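You operate a simulated robot arm through the tools that you are given. There is no shell and no other tool. Be economical: measure what you need, move in short steps, check, and stop when the job is done.

You are at the controls of a simulated two-armed robot. One attempt, no reset.

Task
Play the tone through the yellow jack lead at level 4, then switch the tone box off.
Fine: leave the lead plugged in and the knob where you set it.

Only the result counts: the job must be done as asked and must still hold three seconds after the hand-in. Knocking over, shifting, dropping, spilling or breaking anything else fails it.

Robot
Two 7-joint arms with two-finger parallel grippers on one trunk, on a base that drives. Base frame: it is fixed to the floor where the robot stands at the start and does not move with it; the origin is under the middle of the robot, x ahead of it, y to its left, z up. Readings come in m, rad, newtons and seconds.
The left shoulder is at the start at [0.02, 0.17, 1.108], the right one opposite. With the tool pointing down near the work surface each hand reaches from about 0.22 to 0.68 m from the robot's upright axis, wherever it stands, measured 20 degrees to its own side. Places, roughly: level knob [0, -0.4, 0.9]; orange tone key [0, -0.4, 0.9]; sockets of the tone box [0.1, -0.5, 0.9]; tone box [0, -0.5, 1]; tone switch [-0.1, -0.5, 0.9]. Payload 3.8 kg a hand.
The TCP of each hand is the grasp point between the finger pads, 0.03 m short of the fingertips. In the tool frame z runs along the fingers and y along their closing line. Largest opening 0.11 m; finger width 0.02, thickness 0.01; the body of the gripper, 0.048 by 0.112 m, starts 0.055 m behind the TCP.
Orientation is told as [roll, pitch, yaw] about the base's x, y, z axes, in that order, counted from this pose: with the fingers straight down and closing along the base's y, the tool's x points along the base's -x, its y along +y and its z along -z.

Tools
- The arms move only by the tool move_arm. It takes "left_rows", "right_rows" or both (then of equal length, played together; a hand with none holds still); each is a list of rows, each a list of 7 numbers: the finger opening in m, from 0 to 0.11, then the shift along the tool's x, y, z in m, then the turn, a rotation vector about the tool's x, y, z in rad. In form: [[fingers, x, y, z, rx, ry, rz], ...]. A call has 1 to 20 rows; each row shifts and turns the commanded pose from where the row before left it, along the tool's axes as they then stand. A row lasts 0.2 s, in which the tool goes at most 0.05 m and 0.15 rad; a call with a longer step from one row to the next is refused whole, and so is a gripper value outside its range. A pose out of reach is approached as far as the arm can. The call stops where the force on the tool passes 40 N (or 10 N more than at its start, if that is more) or the arm is blocked; 0.2 s more then pass. The fingers move at their own pace (about 0.072 m/s each) and stop on an object; they squeeze with about 33 N. The grip force told is the motor's: it shows also when the fingers shut on nothing. Time passes only in rows, and 0.2 s behind the last, so rows that do not move let the fingers close. It gives the time, the measured TCP pose, the force on the tool (base axes), the opening and the grip force at its end, in the units of the frame above (readings bear some noise), with the torque about the TCP (base axes, N m) and any sound that the robot's microphone picked up, and new pictures: "views" is both (left out), scene, wrist or none (wrist: the cameras of the hands that moved).
- Cameras (640 x 400 px; columns grow to the right, rows downward): "scene" is now at [0.0834, -0.067, 1.2723]; the picture's right is [-0.73, -0.68, 0.00], its down [-0.30, 0.32, -0.90] and it looks along [0.61, -0.66, -0.44] (base axes); focal length 214 px, centre (320, 200). "left" rides on the left gripper at [0.072, -0.017, -0.103] in its tool frame; the picture's right is [0.23, 0.97, 0.00], its down [-0.76, 0.18, -0.62] and it looks along [-0.61, 0.14, 0.78] (tool axes); focal length 222 px, centre (320, 200). "right" rides on the right gripper at [0.072, 0.017, -0.103] in its tool frame; the picture's right is [-0.23, 0.97, 0.00], its down [-0.76, -0.18, -0.62] and it looks along [-0.61, -0.14, 0.78] (tool axes); focal length 222 px, centre (320, 200). There is no depth. A picture from a camera that has moved, and an enlarged one, comes with that camera's place and axes in the base frame and with its lens.
- slide_trunk(by): slides the trunk up (or, below 0, down) by that many m; the arms and the scene camera ride with it, the base frame stays. It gives what a move gives, with no picture.
- steer(legs): drives the robot by 1 to 6 legs, each [ahead, turn to the left] in m and rad, along the robot's own axes; the way and the turn of a leg run together, so that a leg with both is an arc; at most 1.5 m and 3.142 rad a leg. The arms and the cameras ride along, it lands a little off, and it stops where it bumps. It gives what a move gives, and a new picture of the scene camera.
- pan_tilt(pan, tilt): turns the head with the scene camera to pan (to the left, within 1.396 rad either way) and tilt (down, from -0.506 to 1.204), counted from straight ahead of the robot. It gives what a move gives, and a new picture of the scene camera.
- close_up(camera, box): a new picture of the part [left, top, right, bottom] of that camera's present view, enlarged. It takes no simulated time.
- close_job(): hands the job in; it is judged then, once.

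Go step by step. Nothing tells you exact positions but the pictures and the camera data: compare them with the known pose of the tool, close in by small moves and look again before you grip or let go. The budget is 120 turns and 260 pictures, counting those below and the enlarged ones. Unless the task says otherwise, let go and move clear before handing in, and close with one line.

The tools are called after "Request:" as name(argument=value, ...) on one line, values as JSON. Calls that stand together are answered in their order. move_arm: Moves the arms, as the interface text tells. Its arguments: {"type":"object","properties":{"left_rows":{"type":"array","items":{"type":"array","items":{"type":"number"}}},"right_rows":{"type":"array","items":{"type":"array","items":{"type":"number"}}},"views":{"type":"string","enum":["both","scene","wrist","none"]}},"required":[]} The other tools are called the same way: slide_trunk (by) slides the trunk up or down; steer (legs) drives the base; pan_tilt (pan, tilt) turns the head that bears the scene camera; close_up (camera, box) takes an enlarged picture of a part of a camera's view; close_job () hands the job in.

At the start:

```text
time_s: 0.0
left_ee_pos: [0.415, -0.0714, 1.2334]
left_tool_rot: [0.0, 0.001, 0.001]
left_force: [-0.1, -0.1, -1.0]
left_torque: [-0.01, 0.0, 0.02]
left_width: 0.11
left_grasp_force: 0.1
right_ee_pos: [0.3085, -0.3752, 1.2418]
right_tool_rot: [0.0, 0.0, -0.001]
right_force: [0.5, 0.1, 0.5]
right_torque: [-0.02, 0.0, -0.01]
right_width: 0.1098
right_grasp_force: 0.0
trunk travel left (down, up): [-0.205, 0.365]
robot x, y, heading: [0.0022, 0.0025, -0.006]
head pan, tilt: [-0.822, 0.457]
```

scene: 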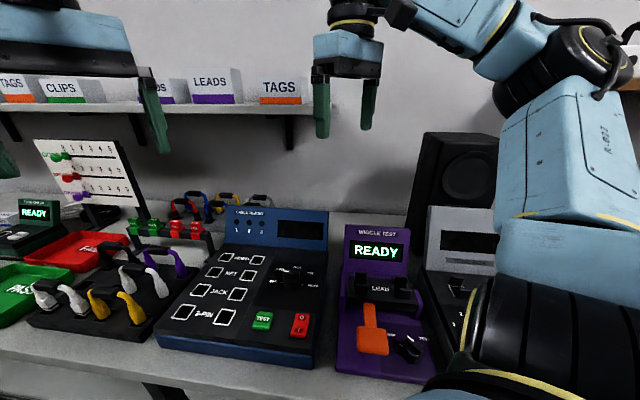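
right: 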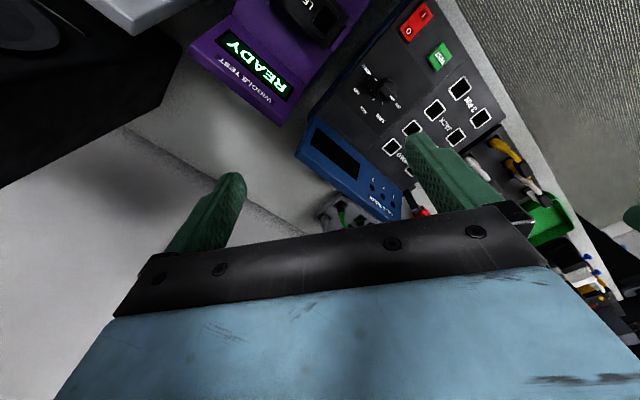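
left: 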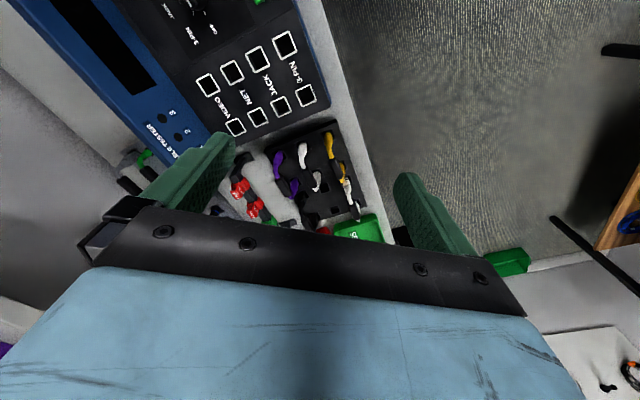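

I see a cable tester, a wiggle tester and a grey box half hidden by the right arm, which may be the tone box. I'll pan the head to look at it.

Request:
pan_tilt(pan=-1.35, tilt=0.75)

Request:
close_up(camera="scene", box=[0, 0, 640, 400])

```text
time_s: 0.9
left_ee_pos: [0.4165, -0.0716, 1.2338]
left_tool_rot: [0.0, -0.001, -0.001]
left_force: [0.1, 0.2, 0.0]
left_torque: [0.02, 0.0, -0.02]
left_width: 0.11
left_grasp_force: 0.0
right_ee_pos: [0.3095, -0.3746, 1.2414]
right_tool_rot: [0.0, 0.0, 0.0]
right_force: [-0.2, -0.4, -0.2]
right_torque: [0.0, 0.02, -0.01]
right_width: 0.1102
right_grasp_force: 0.1
trunk travel left (down, up): [-0.205, 0.365]
robot x, y, heading: [0.0016, 0.0029, -0.003]
head pan, tilt: [-1.349, 0.75]
camera scene: at [0.0392, -0.0806, 1.2466], right [-0.98, -0.22, 0.0], down [-0.15, 0.66, -0.73], along [0.16, -0.71, -0.68], focal length 214 px, centre (320, 200)
```

scene: 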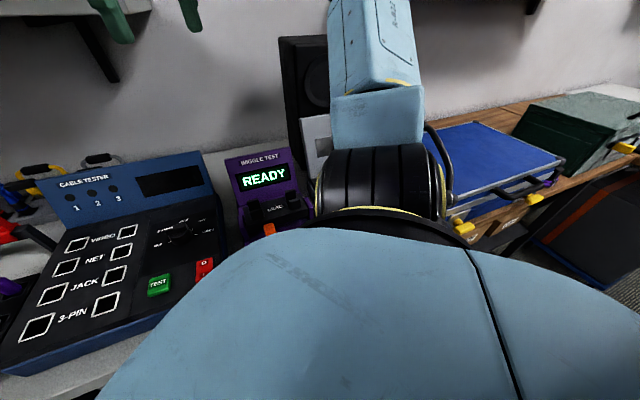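

```text
1.00 times, centred on (320, 200) of scene (not enlarged: the box is as wide or as high as the picture)
camera zoom: at [0.0392, -0.0806, 1.2466], right [-0.98, -0.22, 0.0], down [-0.15, 0.66, -0.73], along [0.16, -0.71, -0.68], focal length 214 px, centre (320, 200)
```

zoom: 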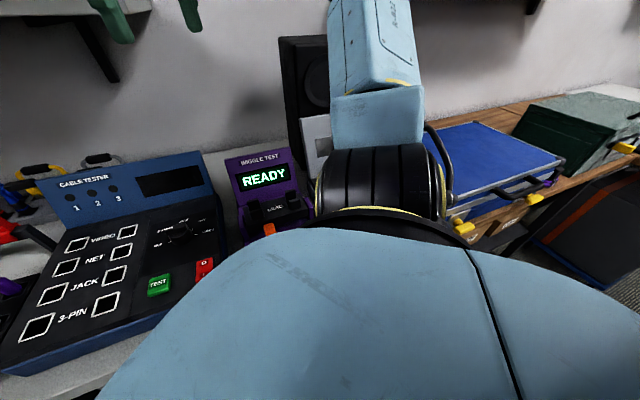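

The tone box is hidden behind the right arm. I'll turn the robot right so both it and the leads are in front of me.

Request:
steer(legs=[[0, -0.9]])

Request:
pan_tilt(pan=-0.6, tilt=0.75)

```text
time_s: 3.7
left_ee_pos: [0.2019, -0.3697, 1.2344]
left_tool_rot: [0.001, 0.0, -0.899]
left_force: [0.2, 0.3, -0.2]
left_torque: [-0.03, -0.02, 0.0]
left_width: 0.1102
left_grasp_force: 0.0
right_ee_pos: [-0.1025, -0.4752, 1.2421]
right_tool_rot: [0.0, 0.001, -0.898]
right_force: [-0.8, 0.6, 0.0]
right_torque: [0.03, 0.02, 0.01]
right_width: 0.1102
right_grasp_force: 0.1
trunk travel left (down, up): [-0.205, 0.365]
robot x, y, heading: [0.0028, -0.0007, -0.901]
head pan, tilt: [-1.349, 0.75]
camera scene: at [-0.0393, -0.0808, 1.2465], right [-0.78, 0.63, 0.0], down [0.43, 0.53, -0.73], along [-0.46, -0.57, -0.68], focal length 214 px, centre (320, 200)
```

scene: 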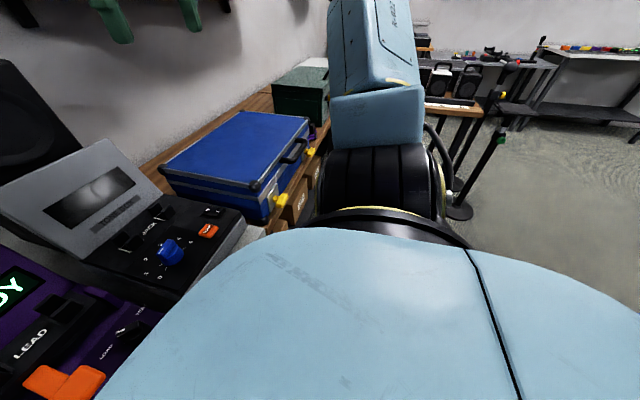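

```text
time_s: 4.8
left_ee_pos: [0.2023, -0.3691, 1.2346]
left_tool_rot: [0.0, -0.001, -0.899]
left_force: [0.9, 0.1, -0.5]
left_torque: [0.01, 0.0, 0.0]
left_width: 0.11
left_grasp_force: 0.1
right_ee_pos: [-0.1016, -0.4768, 1.2413]
right_tool_rot: [-0.001, 0.001, -0.899]
right_force: [-0.7, 0.1, -0.4]
right_torque: [0.02, 0.01, -0.01]
right_width: 0.1099
right_grasp_force: 0.0
trunk travel left (down, up): [-0.205, 0.365]
robot x, y, heading: [-0.0011, -0.0021, -0.899]
head pan, tilt: [-0.6, 0.75]
camera scene: at [0.0188, -0.0989, 1.2465], right [-1.0, -0.07, 0.0], down [-0.05, 0.68, -0.73], along [0.05, -0.73, -0.68], focal length 214 px, centre (320, 200)
```

scene: 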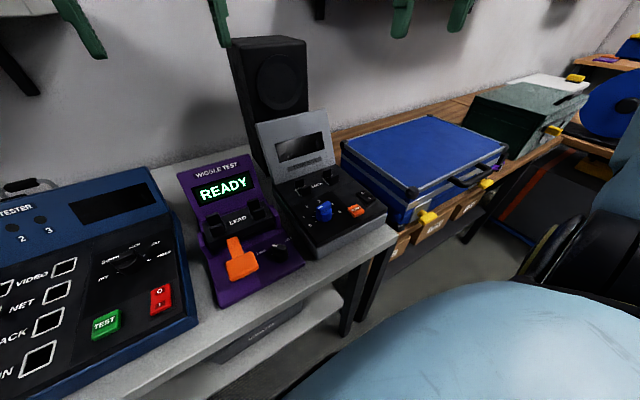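

The grey tone box with the blue knob is now visible. I'll zoom in on it and look at the leads.

Request:
close_up(camera="scene", box=[240, 110, 400, 260])

Request:
pan_tilt(pan=0.4, tilt=0.75)

```text
2.67 times, centred on (320, 185) of scene
camera zoom: at [0.0188, -0.0989, 1.2465], right [-1.0, -0.07, 0.0], down [-0.05, 0.68, -0.73], along [0.05, -0.73, -0.68], focal length 572 px, centre (320, 240)
```

zoom: 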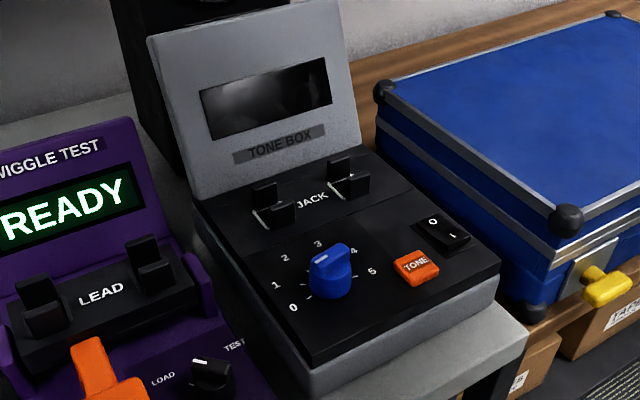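

```text
time_s: 6.0
left_ee_pos: [0.2018, -0.3695, 1.2352]
left_tool_rot: [0.0, 0.001, -0.899]
left_force: [0.6, -0.9, -0.5]
left_torque: [0.02, 0.01, 0.01]
left_width: 0.11
left_grasp_force: 0.0
right_ee_pos: [-0.1019, -0.4757, 1.2408]
right_tool_rot: [0.0, -0.001, -0.899]
right_force: [-1.0, 0.4, 0.6]
right_torque: [0.04, -0.02, -0.03]
right_width: 0.11
right_grasp_force: 0.1
trunk travel left (down, up): [-0.205, 0.365]
robot x, y, heading: [0.0002, 0.0012, -0.903]
head pan, tilt: [0.4, 0.75]
camera scene: at [0.0857, -0.056, 1.2465], right [-0.48, -0.88, 0.0], down [-0.6, 0.33, -0.73], along [0.64, -0.35, -0.68], focal length 214 px, centre (320, 200)
```

scene: 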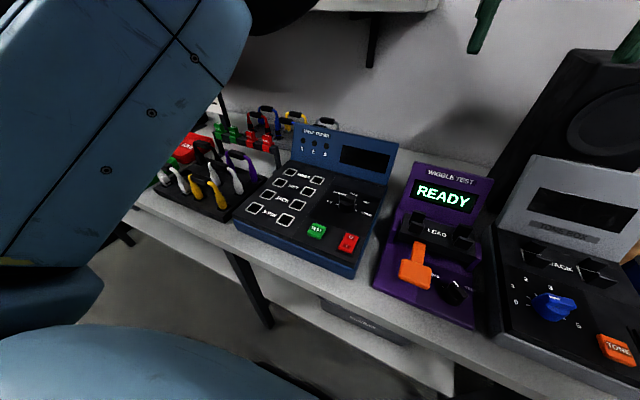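

Request:
close_up(camera="scene", box=[140, 80, 300, 230])

Request:
close_up(camera="left", box=[0, 0, 640, 250])

Request:
close_up(camera="right", box=[0, 0, 640, 400])

```text
2.67 times, centred on (220, 155) of scene
camera zoom: at [0.0857, -0.056, 1.2465], right [-0.48, -0.88, 0.0], down [-0.6, 0.33, -0.73], along [0.64, -0.35, -0.68], focal length 572 px, centre (587, 320)
```

zoom: 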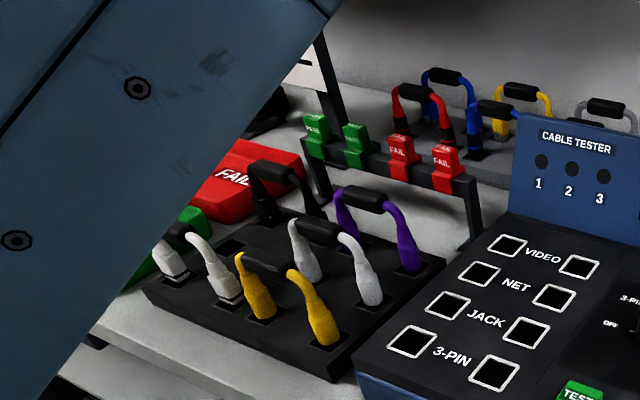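

```text
1.00 times, centred on (320, 125) of left (not enlarged: the box is as wide or as high as the picture)
camera zoom: at [0.1434, -0.3241, 1.3374], right [0.62, 0.78, 0.0], down [0.61, -0.49, 0.62], along [0.49, -0.39, -0.78], focal length 222 px, centre (320, 275)
```

zoom: 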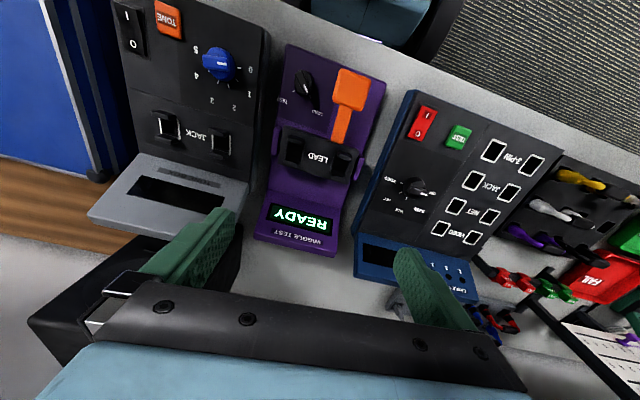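

```text
1.00 times, centred on (320, 200) of right (not enlarged: the box is as wide or as high as the picture)
camera zoom: at [-0.1331, -0.4091, 1.3446], right [0.9, 0.43, 0.0], down [0.33, -0.71, 0.62], along [0.27, -0.56, -0.78], focal length 222 px, centre (320, 200)
```

zoom: 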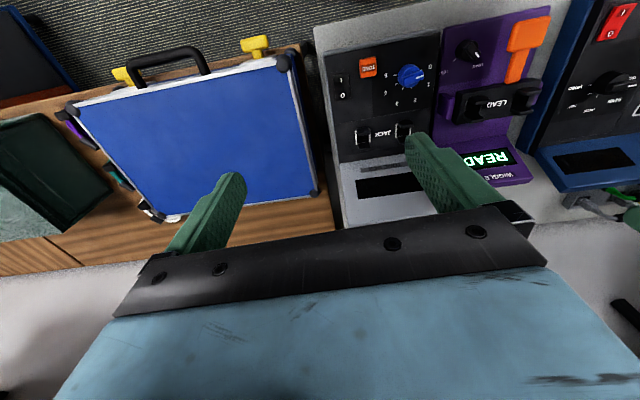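

Leads are in a front rack near (0.54, -0.02) and a back rack. There is a yellow lead in each, so I must find which is the jack; I'll move the left hand over for a look.

Request:
move_arm(left_rows=[[0.11, 0.008, 0.045, 0, 0, 0, 0], [0.11, 0.008, 0.045, 0, 0, 0, 0], [0.11, 0.008, 0.045, 0, 0, 0, 0], [0.11, 0.008, 0.045, 0, 0, 0, 0], [0.11, 0.008, 0.045, 0, 0, 0, 0], [0.11, 0.008, 0.045, 0, 0, 0, 0], [0.11, 0.008, 0.045, 0, 0, 0, 0], [0.11, 0.008, 0.045, 0, 0, 0, 0], [0.11, 0.008, 0.045, 0, 0, 0, 0], [0.11, 0.008, 0.045, 0, 0, 0, 0]], views="both")

```text
time_s: 8.2
left_ee_pos: [0.5044, -0.0222, 1.2377]
left_tool_rot: [-0.001, 0.002, -0.901]
left_force: [0.1, -0.1, -0.7]
left_torque: [0.04, 0.03, 0.01]
left_width: 0.1099
left_grasp_force: 0.1
right_ee_pos: [-0.1011, -0.4751, 1.241]
right_tool_rot: [0.0, 0.001, -0.898]
right_force: [0.5, 0.2, -0.7]
right_torque: [0.0, -0.02, 0.04]
right_width: 0.1103
right_grasp_force: 0.1
trunk travel left (down, up): [-0.205, 0.365]
robot x, y, heading: [0.0018, 0.0014, -0.899]
head pan, tilt: [0.4, 0.75]
camera scene: at [0.0859, -0.0551, 1.2466], right [-0.48, -0.88, 0.0], down [-0.6, 0.33, -0.73], along [0.64, -0.35, -0.68], focal length 214 px, centre (320, 200)
camera left: at [0.4442, 0.0233, 1.3418], right [0.62, 0.78, 0.0], down [0.61, -0.49, 0.62], along [0.49, -0.39, -0.78], focal length 222 px, centre (320, 200)
```

scene: 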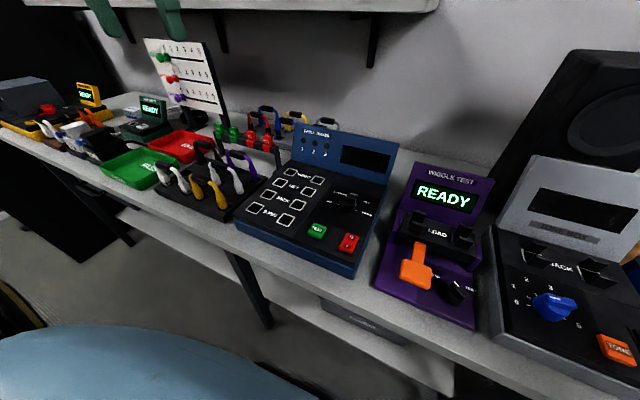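
left: 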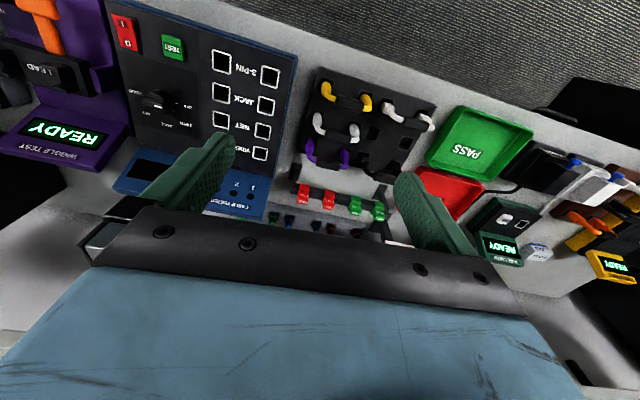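

Request:
close_up(camera="left", box=[270, 60, 450, 240])

Request:
close_up(camera="scene", box=[150, 90, 350, 230])

Request:
close_up(camera="scene", box=[120, 30, 250, 120])

```text
2.22 times, centred on (360, 150) of left
camera zoom: at [0.4442, 0.0233, 1.3418], right [0.62, 0.78, 0.0], down [0.61, -0.49, 0.62], along [0.49, -0.39, -0.78], focal length 494 px, centre (231, 311)
```

zoom: 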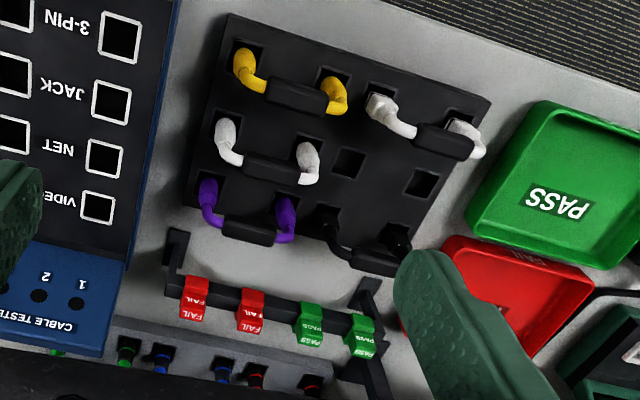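

```text
2.86 times, centred on (250, 160) of scene
camera zoom: at [0.0859, -0.0551, 1.2466], right [-0.48, -0.88, 0.0], down [-0.6, 0.33, -0.73], along [0.64, -0.35, -0.68], focal length 613 px, centre (520, 314)
```

zoom: 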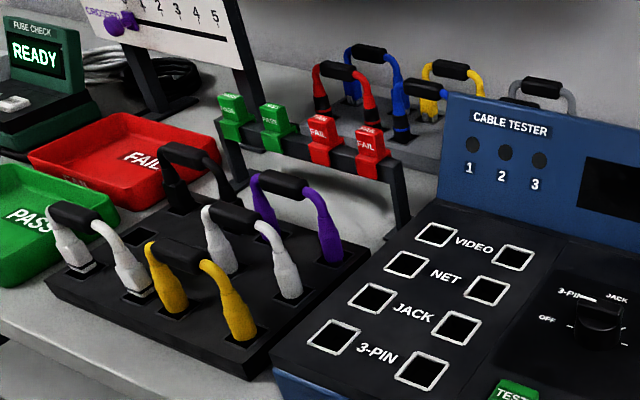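

```text
4.44 times, centred on (185, 75) of scene
camera zoom: at [0.0859, -0.0551, 1.2466], right [-0.48, -0.88, 0.0], down [-0.6, 0.33, -0.73], along [0.64, -0.35, -0.68], focal length 953 px, centre (920, 756)
```

zoom: 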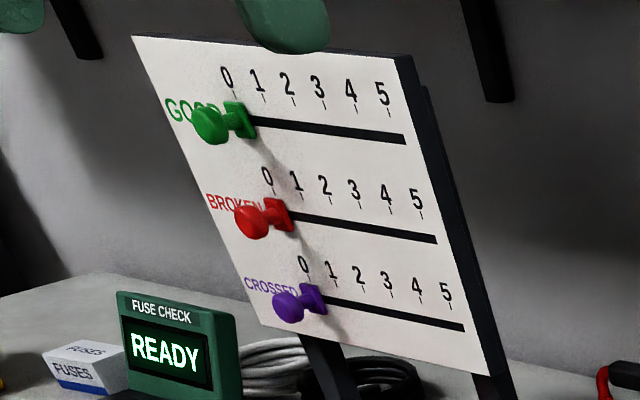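

Request:
close_up(camera="scene", box=[240, 100, 345, 150])

Request:
close_up(camera="scene", box=[160, 135, 270, 215])

Request:
close_up(camera="left", box=[310, 70, 450, 160])

```text
6.10 times, centred on (292, 125) of scene
camera zoom: at [0.0859, -0.0551, 1.2466], right [-0.48, -0.88, 0.0], down [-0.6, 0.33, -0.73], along [0.64, -0.35, -0.68], focal length 1307 px, centre (488, 657)
```

zoom: 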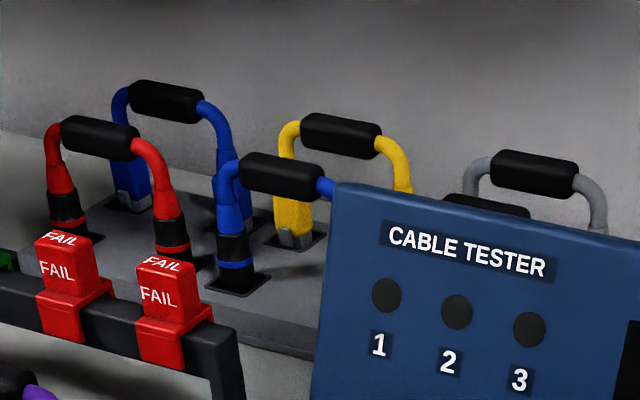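

```text
5.00 times, centred on (215, 175) of scene
camera zoom: at [0.0859, -0.0551, 1.2466], right [-0.48, -0.88, 0.0], down [-0.6, 0.33, -0.73], along [0.64, -0.35, -0.68], focal length 1072 px, centre (845, 325)
```

zoom: 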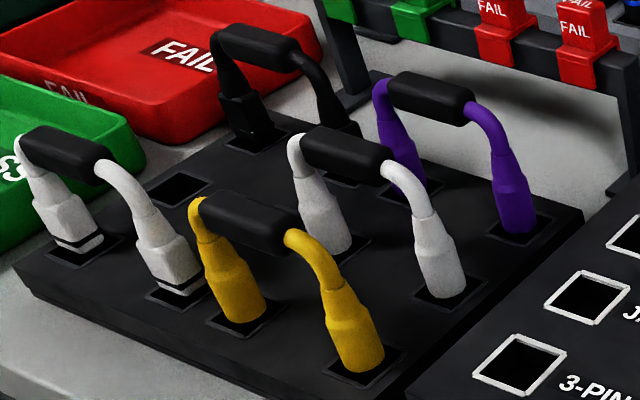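

```text
4.44 times, centred on (380, 115) of left
camera zoom: at [0.4442, 0.0233, 1.3418], right [0.62, 0.78, 0.0], down [0.61, -0.49, 0.62], along [0.49, -0.39, -0.78], focal length 987 px, centre (53, 578)
```

zoom: 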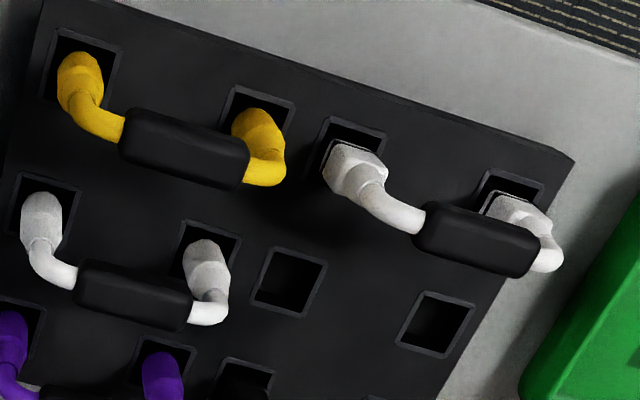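

The plugs differ in shape; the back rack needs a better look. I'll raise the trunk to see over the cable tester.

Request:
slide_trunk(by=0.3)

Request:
pan_tilt(pan=0.4, tilt=0.85)

Request:
close_up(camera="scene", box=[200, 60, 360, 160])

```text
time_s: 11.2
left_ee_pos: [0.5035, -0.0244, 1.5384]
left_tool_rot: [0.0, 0.0, -0.899]
left_force: [0.4, -0.4, -1.0]
left_torque: [-0.02, 0.03, -0.02]
left_width: 0.11
left_grasp_force: 0.1
right_ee_pos: [-0.1017, -0.4756, 1.5417]
right_tool_rot: [0.0, 0.0, -0.898]
right_force: [0.7, -0.6, 0.1]
right_torque: [-0.01, -0.02, 0.0]
right_width: 0.1101
right_grasp_force: 0.1
trunk travel left (down, up): [-0.505, 0.065]
robot x, y, heading: [-0.0026, -0.0035, -0.899]
head pan, tilt: [0.4, 0.75]
```

```text
time_s: 11.9
left_ee_pos: [0.503, -0.0248, 1.5387]
left_tool_rot: [-0.001, 0.001, -0.899]
left_force: [-0.3, -0.6, -0.8]
left_torque: [0.01, 0.03, 0.02]
left_width: 0.1101
left_grasp_force: 0.0
right_ee_pos: [-0.101, -0.475, 1.542]
right_tool_rot: [-0.001, 0.0, -0.897]
right_force: [-0.6, 0.2, -1.5]
right_torque: [0.05, 0.02, 0.0]
right_width: 0.11
right_grasp_force: 0.0
trunk travel left (down, up): [-0.505, 0.065]
robot x, y, heading: [0.0016, 0.0013, -0.897]
head pan, tilt: [0.4, 0.85]
camera scene: at [0.0816, -0.0537, 1.5385], right [-0.48, -0.88, 0.0], down [-0.66, 0.36, -0.66], along [0.58, -0.32, -0.75], focal length 214 px, centre (320, 200)
```

scene: 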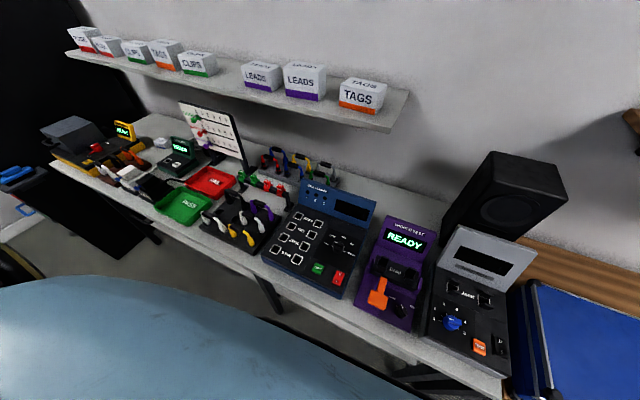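

```text
4.00 times, centred on (280, 110) of scene
camera zoom: at [0.0816, -0.0537, 1.5385], right [-0.48, -0.88, 0.0], down [-0.66, 0.36, -0.66], along [0.58, -0.32, -0.75], focal length 858 px, centre (480, 560)
```

zoom: 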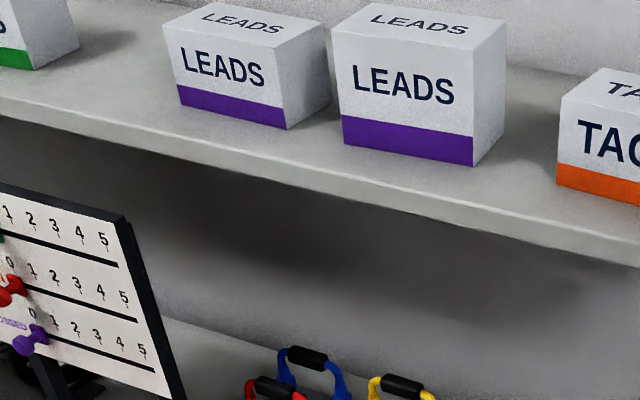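

Request:
close_up(camera="scene", box=[240, 135, 350, 205])

Request:
close_up(camera="scene", box=[190, 185, 290, 255])

Request:
close_up(camera="scene", box=[420, 260, 530, 380])

```text
5.71 times, centred on (295, 170) of scene
camera zoom: at [0.0816, -0.0537, 1.5385], right [-0.48, -0.88, 0.0], down [-0.66, 0.36, -0.66], along [0.58, -0.32, -0.75], focal length 1226 px, centre (463, 371)
```

zoom: 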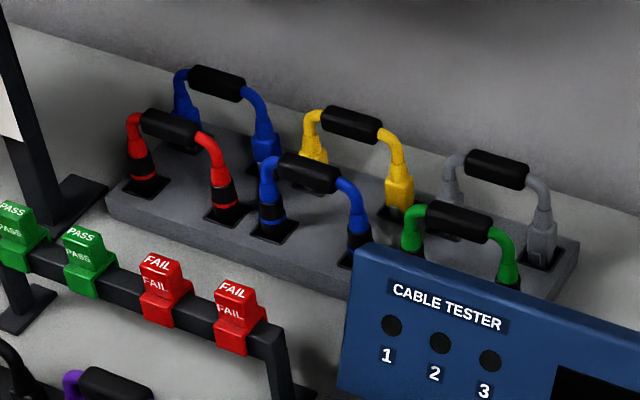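

```text
5.71 times, centred on (240, 220) of scene
camera zoom: at [0.0816, -0.0537, 1.5385], right [-0.48, -0.88, 0.0], down [-0.66, 0.36, -0.66], along [0.58, -0.32, -0.75], focal length 1226 px, centre (777, 86)
```

zoom: 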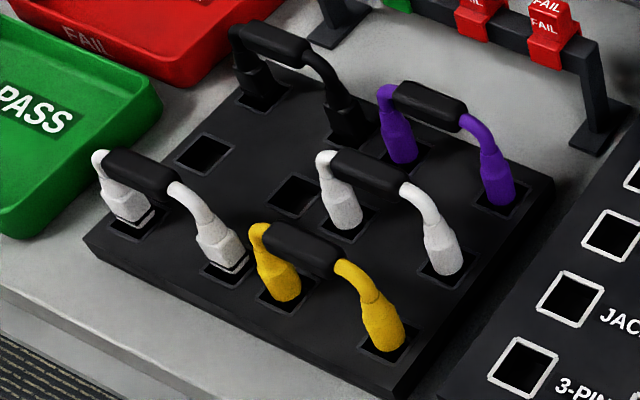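

```text
3.33 times, centred on (475, 320) of scene
camera zoom: at [0.0816, -0.0537, 1.5385], right [-0.48, -0.88, 0.0], down [-0.66, 0.36, -0.66], along [0.58, -0.32, -0.75], focal length 715 px, centre (-197, -200)
```

zoom: 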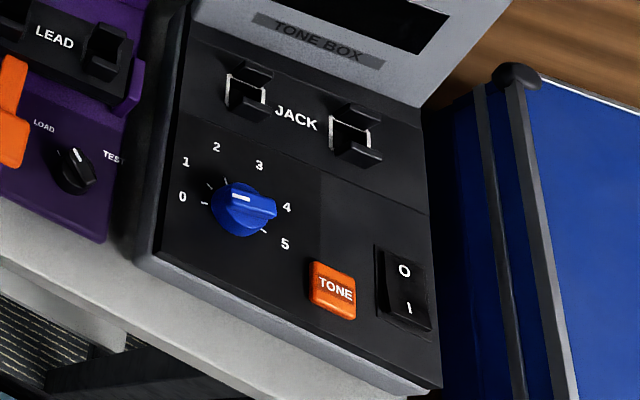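

The round-bodied yellow lead in the front rack looks like the jack, and the back yellow has square net plugs. Its black handle is near (0.557, -0.005, 0.952). I'll lower the trunk again, then put the left hand above it, turned 90°.

Request:
slide_trunk(by=-0.3)

Request:
move_arm(left_rows=[[0.11, -0.01, 0.027, 0, 0, 0, 0], [0.11, -0.009, 0.026, 0, 0, 0, 0], [0.11, 0, 0, 0, 0, 0, 0.1428], [0.11, 0, 0, 0, 0, 0, 0.1428], [0.11, 0, 0, 0, 0, 0, 0.1428], [0.11, 0, 0, 0, 0, 0, 0.1428], [0.11, 0, 0, 0, 0, 0, 0.1428], [0.11, 0, 0, 0, 0, 0, 0.1428], [0.09, 0, 0, 0, 0, 0, 0.1428], [0.07, 0, 0, 0, 0, 0, 0.1428], [0.06, 0, 0, 0, 0, 0, 0.1428], [0.05, 0, 0, 0, 0, 0, 0.1428], [0.05, 0, 0, 0, 0, 0, 0.1428], [0.05, 0, 0, 0.04, 0, 0, 0], [0.05, 0, 0, 0.04, 0, 0, 0], [0.05, 0, 0, 0.04, 0, 0, 0]], views="wrist")

```text
time_s: 14.9
left_ee_pos: [0.5035, -0.0234, 1.2397]
left_tool_rot: [0.0, 0.0, -0.898]
left_force: [0.2, -0.3, -0.4]
left_torque: [0.0, 0.0, -0.04]
left_width: 0.1099
left_grasp_force: 0.0
right_ee_pos: [-0.1014, -0.4759, 1.2418]
right_tool_rot: [0.0, 0.0, -0.899]
right_force: [0.4, -0.2, 0.2]
right_torque: [-0.04, 0.02, -0.03]
right_width: 0.11
right_grasp_force: 0.1
trunk travel left (down, up): [-0.205, 0.365]
robot x, y, heading: [-0.0021, -0.0009, -0.899]
head pan, tilt: [0.4, 0.85]
```

```text
time_s: 18.3
left_ee_pos: [0.5563, -0.0044, 1.1154]
left_tool_rot: [0.001, -0.002, -2.467]
left_force: [-0.4, 0.3, 0.2]
left_torque: [0.0, -0.01, -0.03]
left_width: 0.05
left_grasp_force: 0.1
right_ee_pos: [-0.1003, -0.4747, 1.2409]
right_tool_rot: [0.001, 0.0, -0.901]
right_force: [0.4, -0.2, 0.3]
right_torque: [-0.01, 0.05, -0.01]
right_width: 0.1101
right_grasp_force: 0.0
trunk travel left (down, up): [-0.205, 0.365]
robot x, y, heading: [-0.0001, -0.0001, -0.901]
head pan, tilt: [0.4, 0.85]
camera left: at [0.6023, 0.0538, 1.2197], right [0.78, -0.62, 0.0], down [-0.48, -0.61, 0.62], along [-0.39, -0.49, -0.78], focal length 222 px, centre (320, 200)
```

left: 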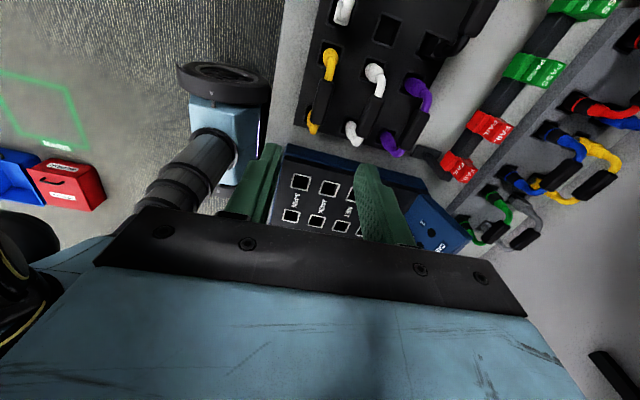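

The handle's estimate agrees from this view. I'll descend in steps.

Request:
move_arm(left_rows=[[0.045, 0, 0, 0.04, 0, 0, 0], [0.045, 0, 0, 0.04, 0, 0, 0], [0.045, 0, 0, 0.03, 0, 0, 0]], views="both")

Request:
close_up(camera="scene", box=[150, 90, 310, 210])

```text
time_s: 19.1
left_ee_pos: [0.5559, -0.0047, 1.0084]
left_tool_rot: [-0.001, 0.001, -2.47]
left_force: [-0.3, -0.3, 0.2]
left_torque: [-0.03, 0.01, 0.02]
left_width: 0.0448
left_grasp_force: 0.0
right_ee_pos: [-0.1019, -0.475, 1.2418]
right_tool_rot: [0.0, 0.0, -0.899]
right_force: [-0.3, -0.1, 0.7]
right_torque: [0.0, 0.02, 0.05]
right_width: 0.11
right_grasp_force: 0.0
trunk travel left (down, up): [-0.205, 0.365]
robot x, y, heading: [-0.0022, 0.0009, -0.9]
head pan, tilt: [0.4, 0.85]
camera scene: at [0.0819, -0.0535, 1.2385], right [-0.48, -0.88, 0.0], down [-0.66, 0.36, -0.66], along [0.58, -0.32, -0.75], focal length 214 px, centre (320, 200)
camera left: at [0.6001, 0.054, 1.1116], right [0.78, -0.62, 0.0], down [-0.48, -0.61, 0.62], along [-0.39, -0.49, -0.78], focal length 222 px, centre (320, 200)
```

scene: 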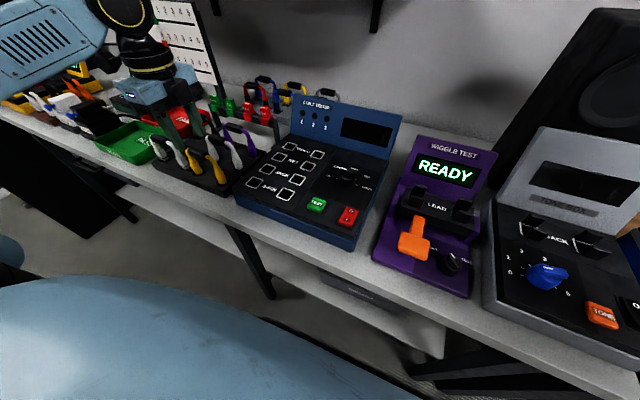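
left: 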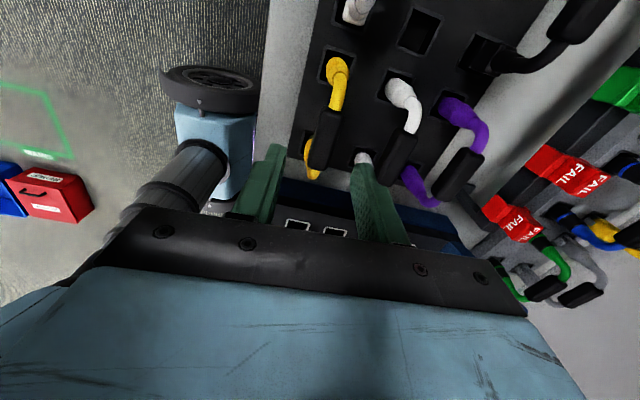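

```text
3.33 times, centred on (230, 150) of scene
camera zoom: at [0.0819, -0.0535, 1.2385], right [-0.48, -0.88, 0.0], down [-0.66, 0.36, -0.66], along [0.58, -0.32, -0.75], focal length 715 px, centre (620, 367)
```

zoom: 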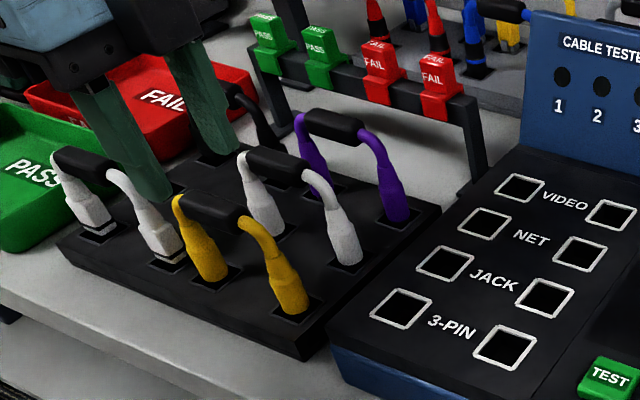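

Request:
move_arm(left_rows=[[0.045, 0.002, 0, 0.03, 0, 0, 0], [0.045, 0, 0, 0.024, 0, 0, 0]], views="wrist")

Request:
close_up(camera="scene", box=[150, 90, 310, 210])

```text
time_s: 19.7
left_ee_pos: [0.5569, -0.0061, 0.9564]
left_tool_rot: [0.001, -0.001, -2.47]
left_force: [-0.1, 0.3, -0.4]
left_torque: [0.01, 0.01, 0.03]
left_width: 0.0448
left_grasp_force: 0.1
right_ee_pos: [-0.1028, -0.4761, 1.241]
right_tool_rot: [0.0, 0.0, -0.899]
right_force: [-0.5, -0.4, 0.3]
right_torque: [0.0, 0.0, 0.01]
right_width: 0.11
right_grasp_force: 0.1
trunk travel left (down, up): [-0.205, 0.365]
robot x, y, heading: [-0.0001, 0.0002, -0.901]
head pan, tilt: [0.4, 0.85]
camera left: at [0.6025, 0.0526, 1.0585], right [0.78, -0.62, 0.0], down [-0.49, -0.61, 0.62], along [-0.39, -0.49, -0.78], focal length 222 px, centre (320, 200)
```

left: 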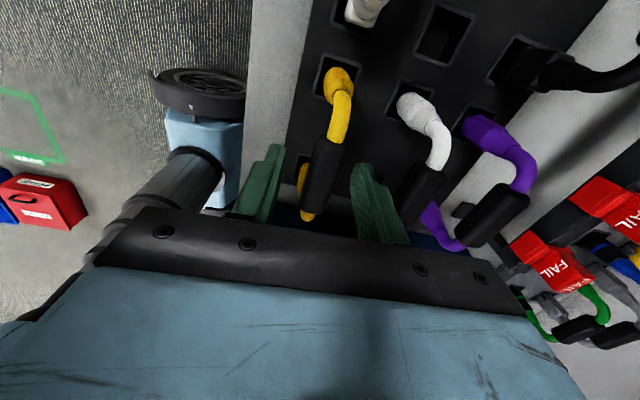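

```text
3.33 times, centred on (230, 150) of scene
camera zoom: at [0.0816, -0.0537, 1.2385], right [-0.48, -0.88, 0.0], down [-0.66, 0.36, -0.66], along [0.58, -0.32, -0.75], focal length 715 px, centre (620, 367)
```

zoom: 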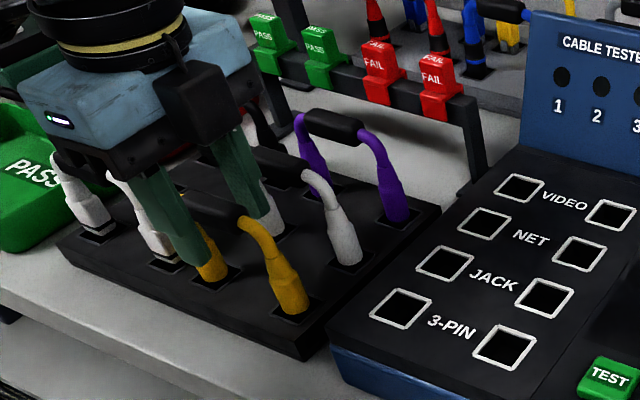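

The handle lies between the fingers; I'll shift slightly along it and close.

Request:
move_arm(left_rows=[[0.045, 0.006, 0, 0.004, 0, 0, 0], [0.0, 0, 0, 0, 0, 0, 0], [0.0, 0, 0, 0, 0, 0, 0], [0.0, 0, 0, 0, 0, 0, 0]], views="wrist")

```text
time_s: 20.7
left_ee_pos: [0.563, -0.0004, 0.9518]
left_tool_rot: [-0.001, 0.001, -2.469]
left_force: [1.0, 0.6, 0.3]
left_torque: [0.02, -0.06, 0.06]
left_width: 0.0175
left_grasp_force: 33.4
right_ee_pos: [-0.1022, -0.4746, 1.2411]
right_tool_rot: [0.0, 0.001, -0.899]
right_force: [-0.2, 0.5, 0.2]
right_torque: [0.01, -0.02, 0.02]
right_width: 0.1101
right_grasp_force: 0.1
trunk travel left (down, up): [-0.205, 0.365]
robot x, y, heading: [-0.002, -0.0027, -0.899]
head pan, tilt: [0.4, 0.85]
camera left: at [0.608, 0.057, 1.0553], right [0.78, -0.62, 0.0], down [-0.48, -0.61, 0.62], along [-0.39, -0.49, -0.78], focal length 222 px, centre (320, 200)
```

left: 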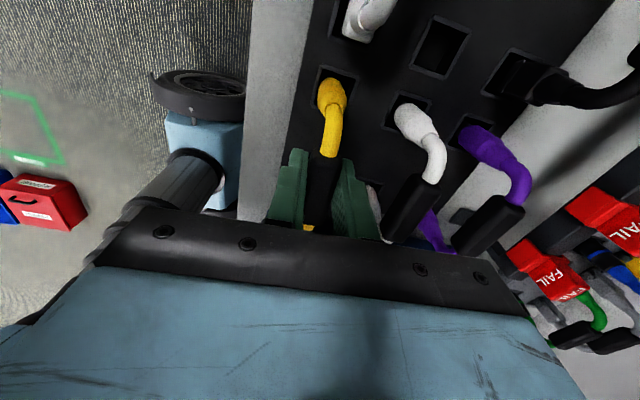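

Gripped at 17.5 mm. I'll lift it straight up and look at the plug tips.

Request:
move_arm(left_rows=[[0.0, 0, 0, -0.01, 0, 0, 0], [0.0, 0, 0, -0.02, 0, 0, 0], [0.0, 0, 0, -0.03, 0, 0, 0], [0.0, 0, 0, -0.04, 0, 0, 0], [0.0, 0, 0, -0.04, 0, 0, 0], [0.0, 0, 0, -0.04, 0, 0, 0]], views="wrist")

Request:
close_up(camera="scene", box=[120, 40, 300, 190])

```text
time_s: 22.1
left_ee_pos: [0.5607, -0.0046, 1.1287]
left_tool_rot: [-0.006, 0.001, -2.469]
left_force: [-1.1, 0.7, 5.6]
left_torque: [-0.12, -0.1, -0.02]
left_width: 0.0173
left_grasp_force: 32.9
right_ee_pos: [-0.1007, -0.4766, 1.2422]
right_tool_rot: [0.001, -0.001, -0.899]
right_force: [-0.2, -0.8, 1.0]
right_torque: [0.05, 0.03, -0.01]
right_width: 0.1103
right_grasp_force: 0.1
trunk travel left (down, up): [-0.205, 0.365]
robot x, y, heading: [0.0014, -0.0055, -0.9]
head pan, tilt: [0.4, 0.85]
camera left: at [0.6053, 0.0531, 1.2316], right [0.78, -0.62, -0.01], down [-0.48, -0.62, 0.62], along [-0.39, -0.48, -0.78], focal length 222 px, centre (320, 200)
```

left: 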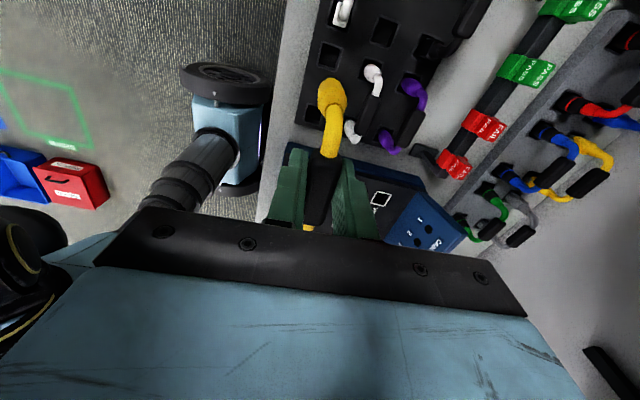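

```text
2.67 times, centred on (210, 115) of scene
camera zoom: at [0.0815, -0.0541, 1.2388], right [-0.48, -0.88, 0.0], down [-0.66, 0.36, -0.66], along [0.58, -0.32, -0.75], focal length 572 px, centre (613, 427)
```

zoom: 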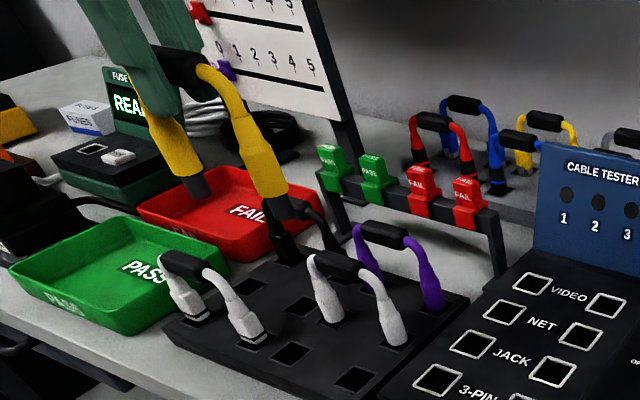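

Request:
close_up(camera="scene", box=[150, 65, 220, 125])

Request:
close_up(camera="left", box=[290, 60, 370, 110])

```text
6.67 times, centred on (185, 95) of scene
camera zoom: at [0.0815, -0.0541, 1.2388], right [-0.48, -0.88, 0.0], down [-0.66, 0.36, -0.66], along [0.58, -0.32, -0.75], focal length 1430 px, centre (1220, 900)
```

zoom: 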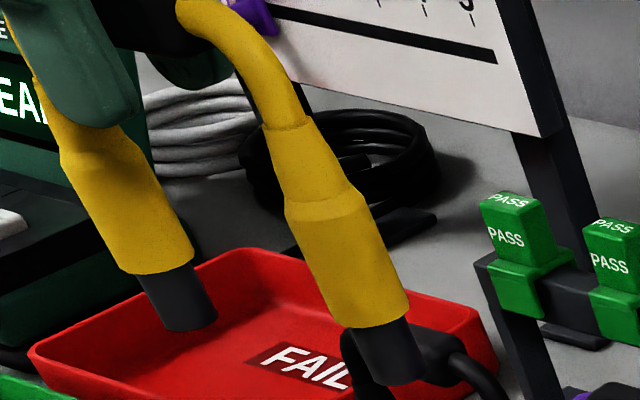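

```text
8.00 times, centred on (330, 85) of left
camera zoom: at [0.6053, 0.0531, 1.2316], right [0.78, -0.62, -0.01], down [-0.48, -0.62, 0.62], along [-0.39, -0.48, -0.78], focal length 1777 px, centre (240, 1120)
```

zoom: 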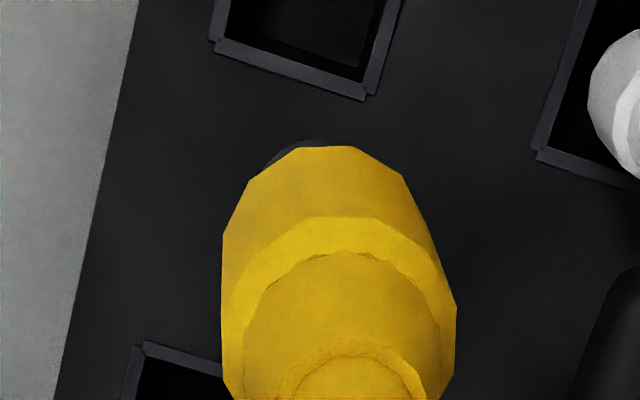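

The tip is a fat, dark round sleeve. To tell jack from 3-pin, I'll tilt the hand so the tips face the head camera.

Request:
move_arm(left_rows=[[0.0, 0, 0, -0.04, 0, 0, 0], [0.0, 0, 0, -0.03, 0, 0, 0], [0.0, 0, 0, 0, 0.15, 0, 0], [0.0, 0, 0, 0, 0.15, 0, 0], [0.0, 0, 0, 0, 0.15, 0, 0], [0.0, 0, 0, 0, 0.15, 0, 0], [0.0, 0, 0, 0, 0.15, 0, 0], [0.0, 0, 0, 0, 0.15, 0, 0], [0.0, 0, 0, 0, 0.15, 0, 0]], views="none")

Request:
pan_tilt(pan=0.75, tilt=0.45)

```text
time_s: 24.1
left_ee_pos: [0.4469, -0.0635, 1.0268]
left_tool_rot: [-1.049, 0.001, -2.469]
left_force: [1.0, -0.6, -0.1]
left_torque: [-0.03, -0.04, 0.01]
left_width: 0.0176
left_grasp_force: 33.0
left hand out of reach, approached as far as the arm can: row 4, 5, 6, 7, 8, 9
right_ee_pos: [-0.1018, -0.4753, 1.2417]
right_tool_rot: [0.0, -0.001, -0.898]
right_force: [-0.1, -0.8, -0.3]
right_torque: [0.01, 0.02, 0.01]
right_width: 0.1098
right_grasp_force: 0.1
trunk travel left (down, up): [-0.205, 0.365]
robot x, y, heading: [-0.0052, 0.0023, -0.9]
head pan, tilt: [0.4, 0.85]
```

```text
time_s: 25.0
left_ee_pos: [0.4463, -0.065, 1.0277]
left_tool_rot: [-1.046, -0.001, -2.469]
left_force: [0.3, -0.4, -0.9]
left_torque: [0.0, -0.04, -0.01]
left_width: 0.0175
left_grasp_force: 33.3
right_ee_pos: [-0.1017, -0.4754, 1.2412]
right_tool_rot: [0.0, 0.0, -0.898]
right_force: [-0.1, 0.4, -0.7]
right_torque: [0.0, -0.01, 0.01]
right_width: 0.1101
right_grasp_force: 0.0
trunk travel left (down, up): [-0.205, 0.365]
robot x, y, heading: [0.0005, -0.0005, -0.9]
head pan, tilt: [0.75, 0.45]
camera scene: at [0.1039, -0.0299, 1.2729], right [-0.15, -0.99, 0.0], down [-0.43, 0.06, -0.9], along [0.89, -0.13, -0.44], focal length 214 px, centre (320, 200)
```

scene: 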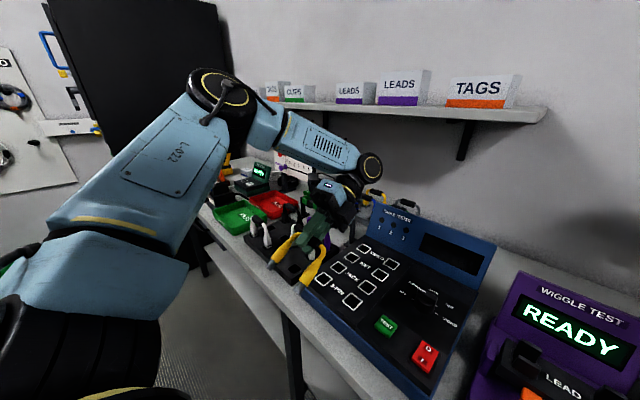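

Request:
close_up(camera="scene", box=[250, 215, 340, 295])

```text
5.00 times, centred on (295, 255) of scene
camera zoom: at [0.1039, -0.0299, 1.2729], right [-0.15, -0.99, 0.0], down [-0.43, 0.06, -0.9], along [0.89, -0.13, -0.44], focal length 1072 px, centre (445, -75)
```

zoom: 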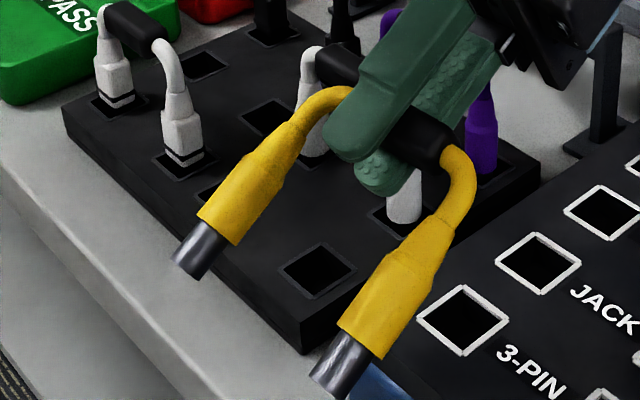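

Request:
move_arm(left_rows=[[0.0, 0, -0.037, -0.002, 0, 0, 0], [0.0, 0, -0.037, -0.002, 0, 0, 0], [0.0, 0, -0.037, -0.002, 0, 0, 0], [0.0, 0, 0, 0, 0.13, 0, 0], [0.0, 0, 0, 0, 0.13, 0, 0], [0.0, 0, 0, 0, 0.13, 0, 0], [0.0, 0, 0, 0, 0.13, 0, 0]], views="scene")

```text
time_s: 26.6
left_ee_pos: [0.3482, 0.0041, 1.0084]
left_tool_rot: [-1.568, 0.002, -2.47]
left_force: [0.4, 0.2, -0.6]
left_torque: [-0.02, -0.03, -0.01]
left_width: 0.0174
left_grasp_force: 32.9
left hand out of reach, approached as far as the arm can: row 1, 2, 3, 4, 5, 6, 7
right_ee_pos: [-0.1006, -0.4751, 1.2418]
right_tool_rot: [0.0, 0.0, -0.898]
right_force: [0.0, -0.2, -0.5]
right_torque: [-0.03, -0.02, 0.0]
right_width: 0.11
right_grasp_force: 0.1
trunk travel left (down, up): [-0.205, 0.365]
robot x, y, heading: [-0.0026, 0.0005, -0.901]
head pan, tilt: [0.75, 0.45]
camera scene: at [0.1043, -0.0297, 1.2729], right [-0.15, -0.99, 0.0], down [-0.43, 0.06, -0.9], along [0.89, -0.13, -0.44], focal length 214 px, centre (320, 200)
```

scene: 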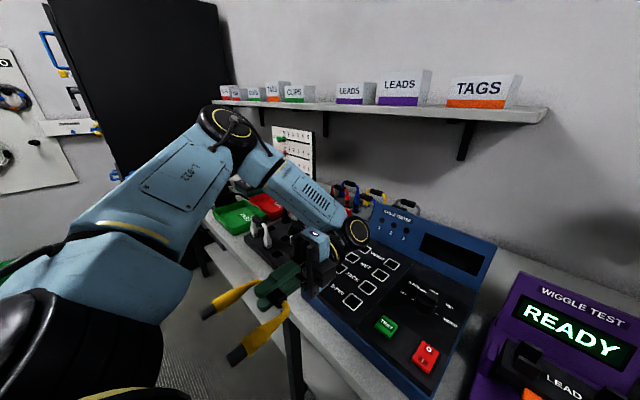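

Request:
close_up(camera="scene", box=[190, 275, 290, 375])

Request:
close_up(camera="scene", box=[220, 190, 340, 290])

```text
4.00 times, centred on (240, 325) of scene
camera zoom: at [0.1043, -0.0297, 1.2729], right [-0.15, -0.99, 0.0], down [-0.43, 0.06, -0.9], along [0.89, -0.13, -0.44], focal length 858 px, centre (640, -300)
```

zoom: 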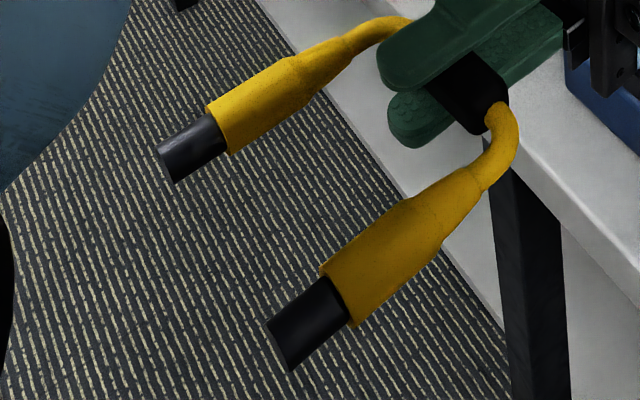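

```text
4.00 times, centred on (280, 240) of scene
camera zoom: at [0.1043, -0.0297, 1.2729], right [-0.15, -0.99, 0.0], down [-0.43, 0.06, -0.9], along [0.89, -0.13, -0.44], focal length 858 px, centre (480, 40)
```

zoom: 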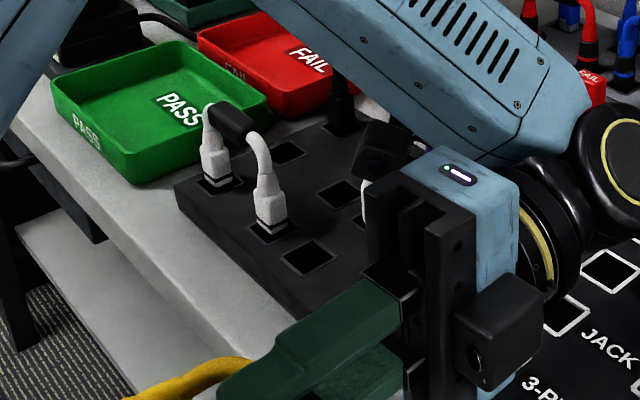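

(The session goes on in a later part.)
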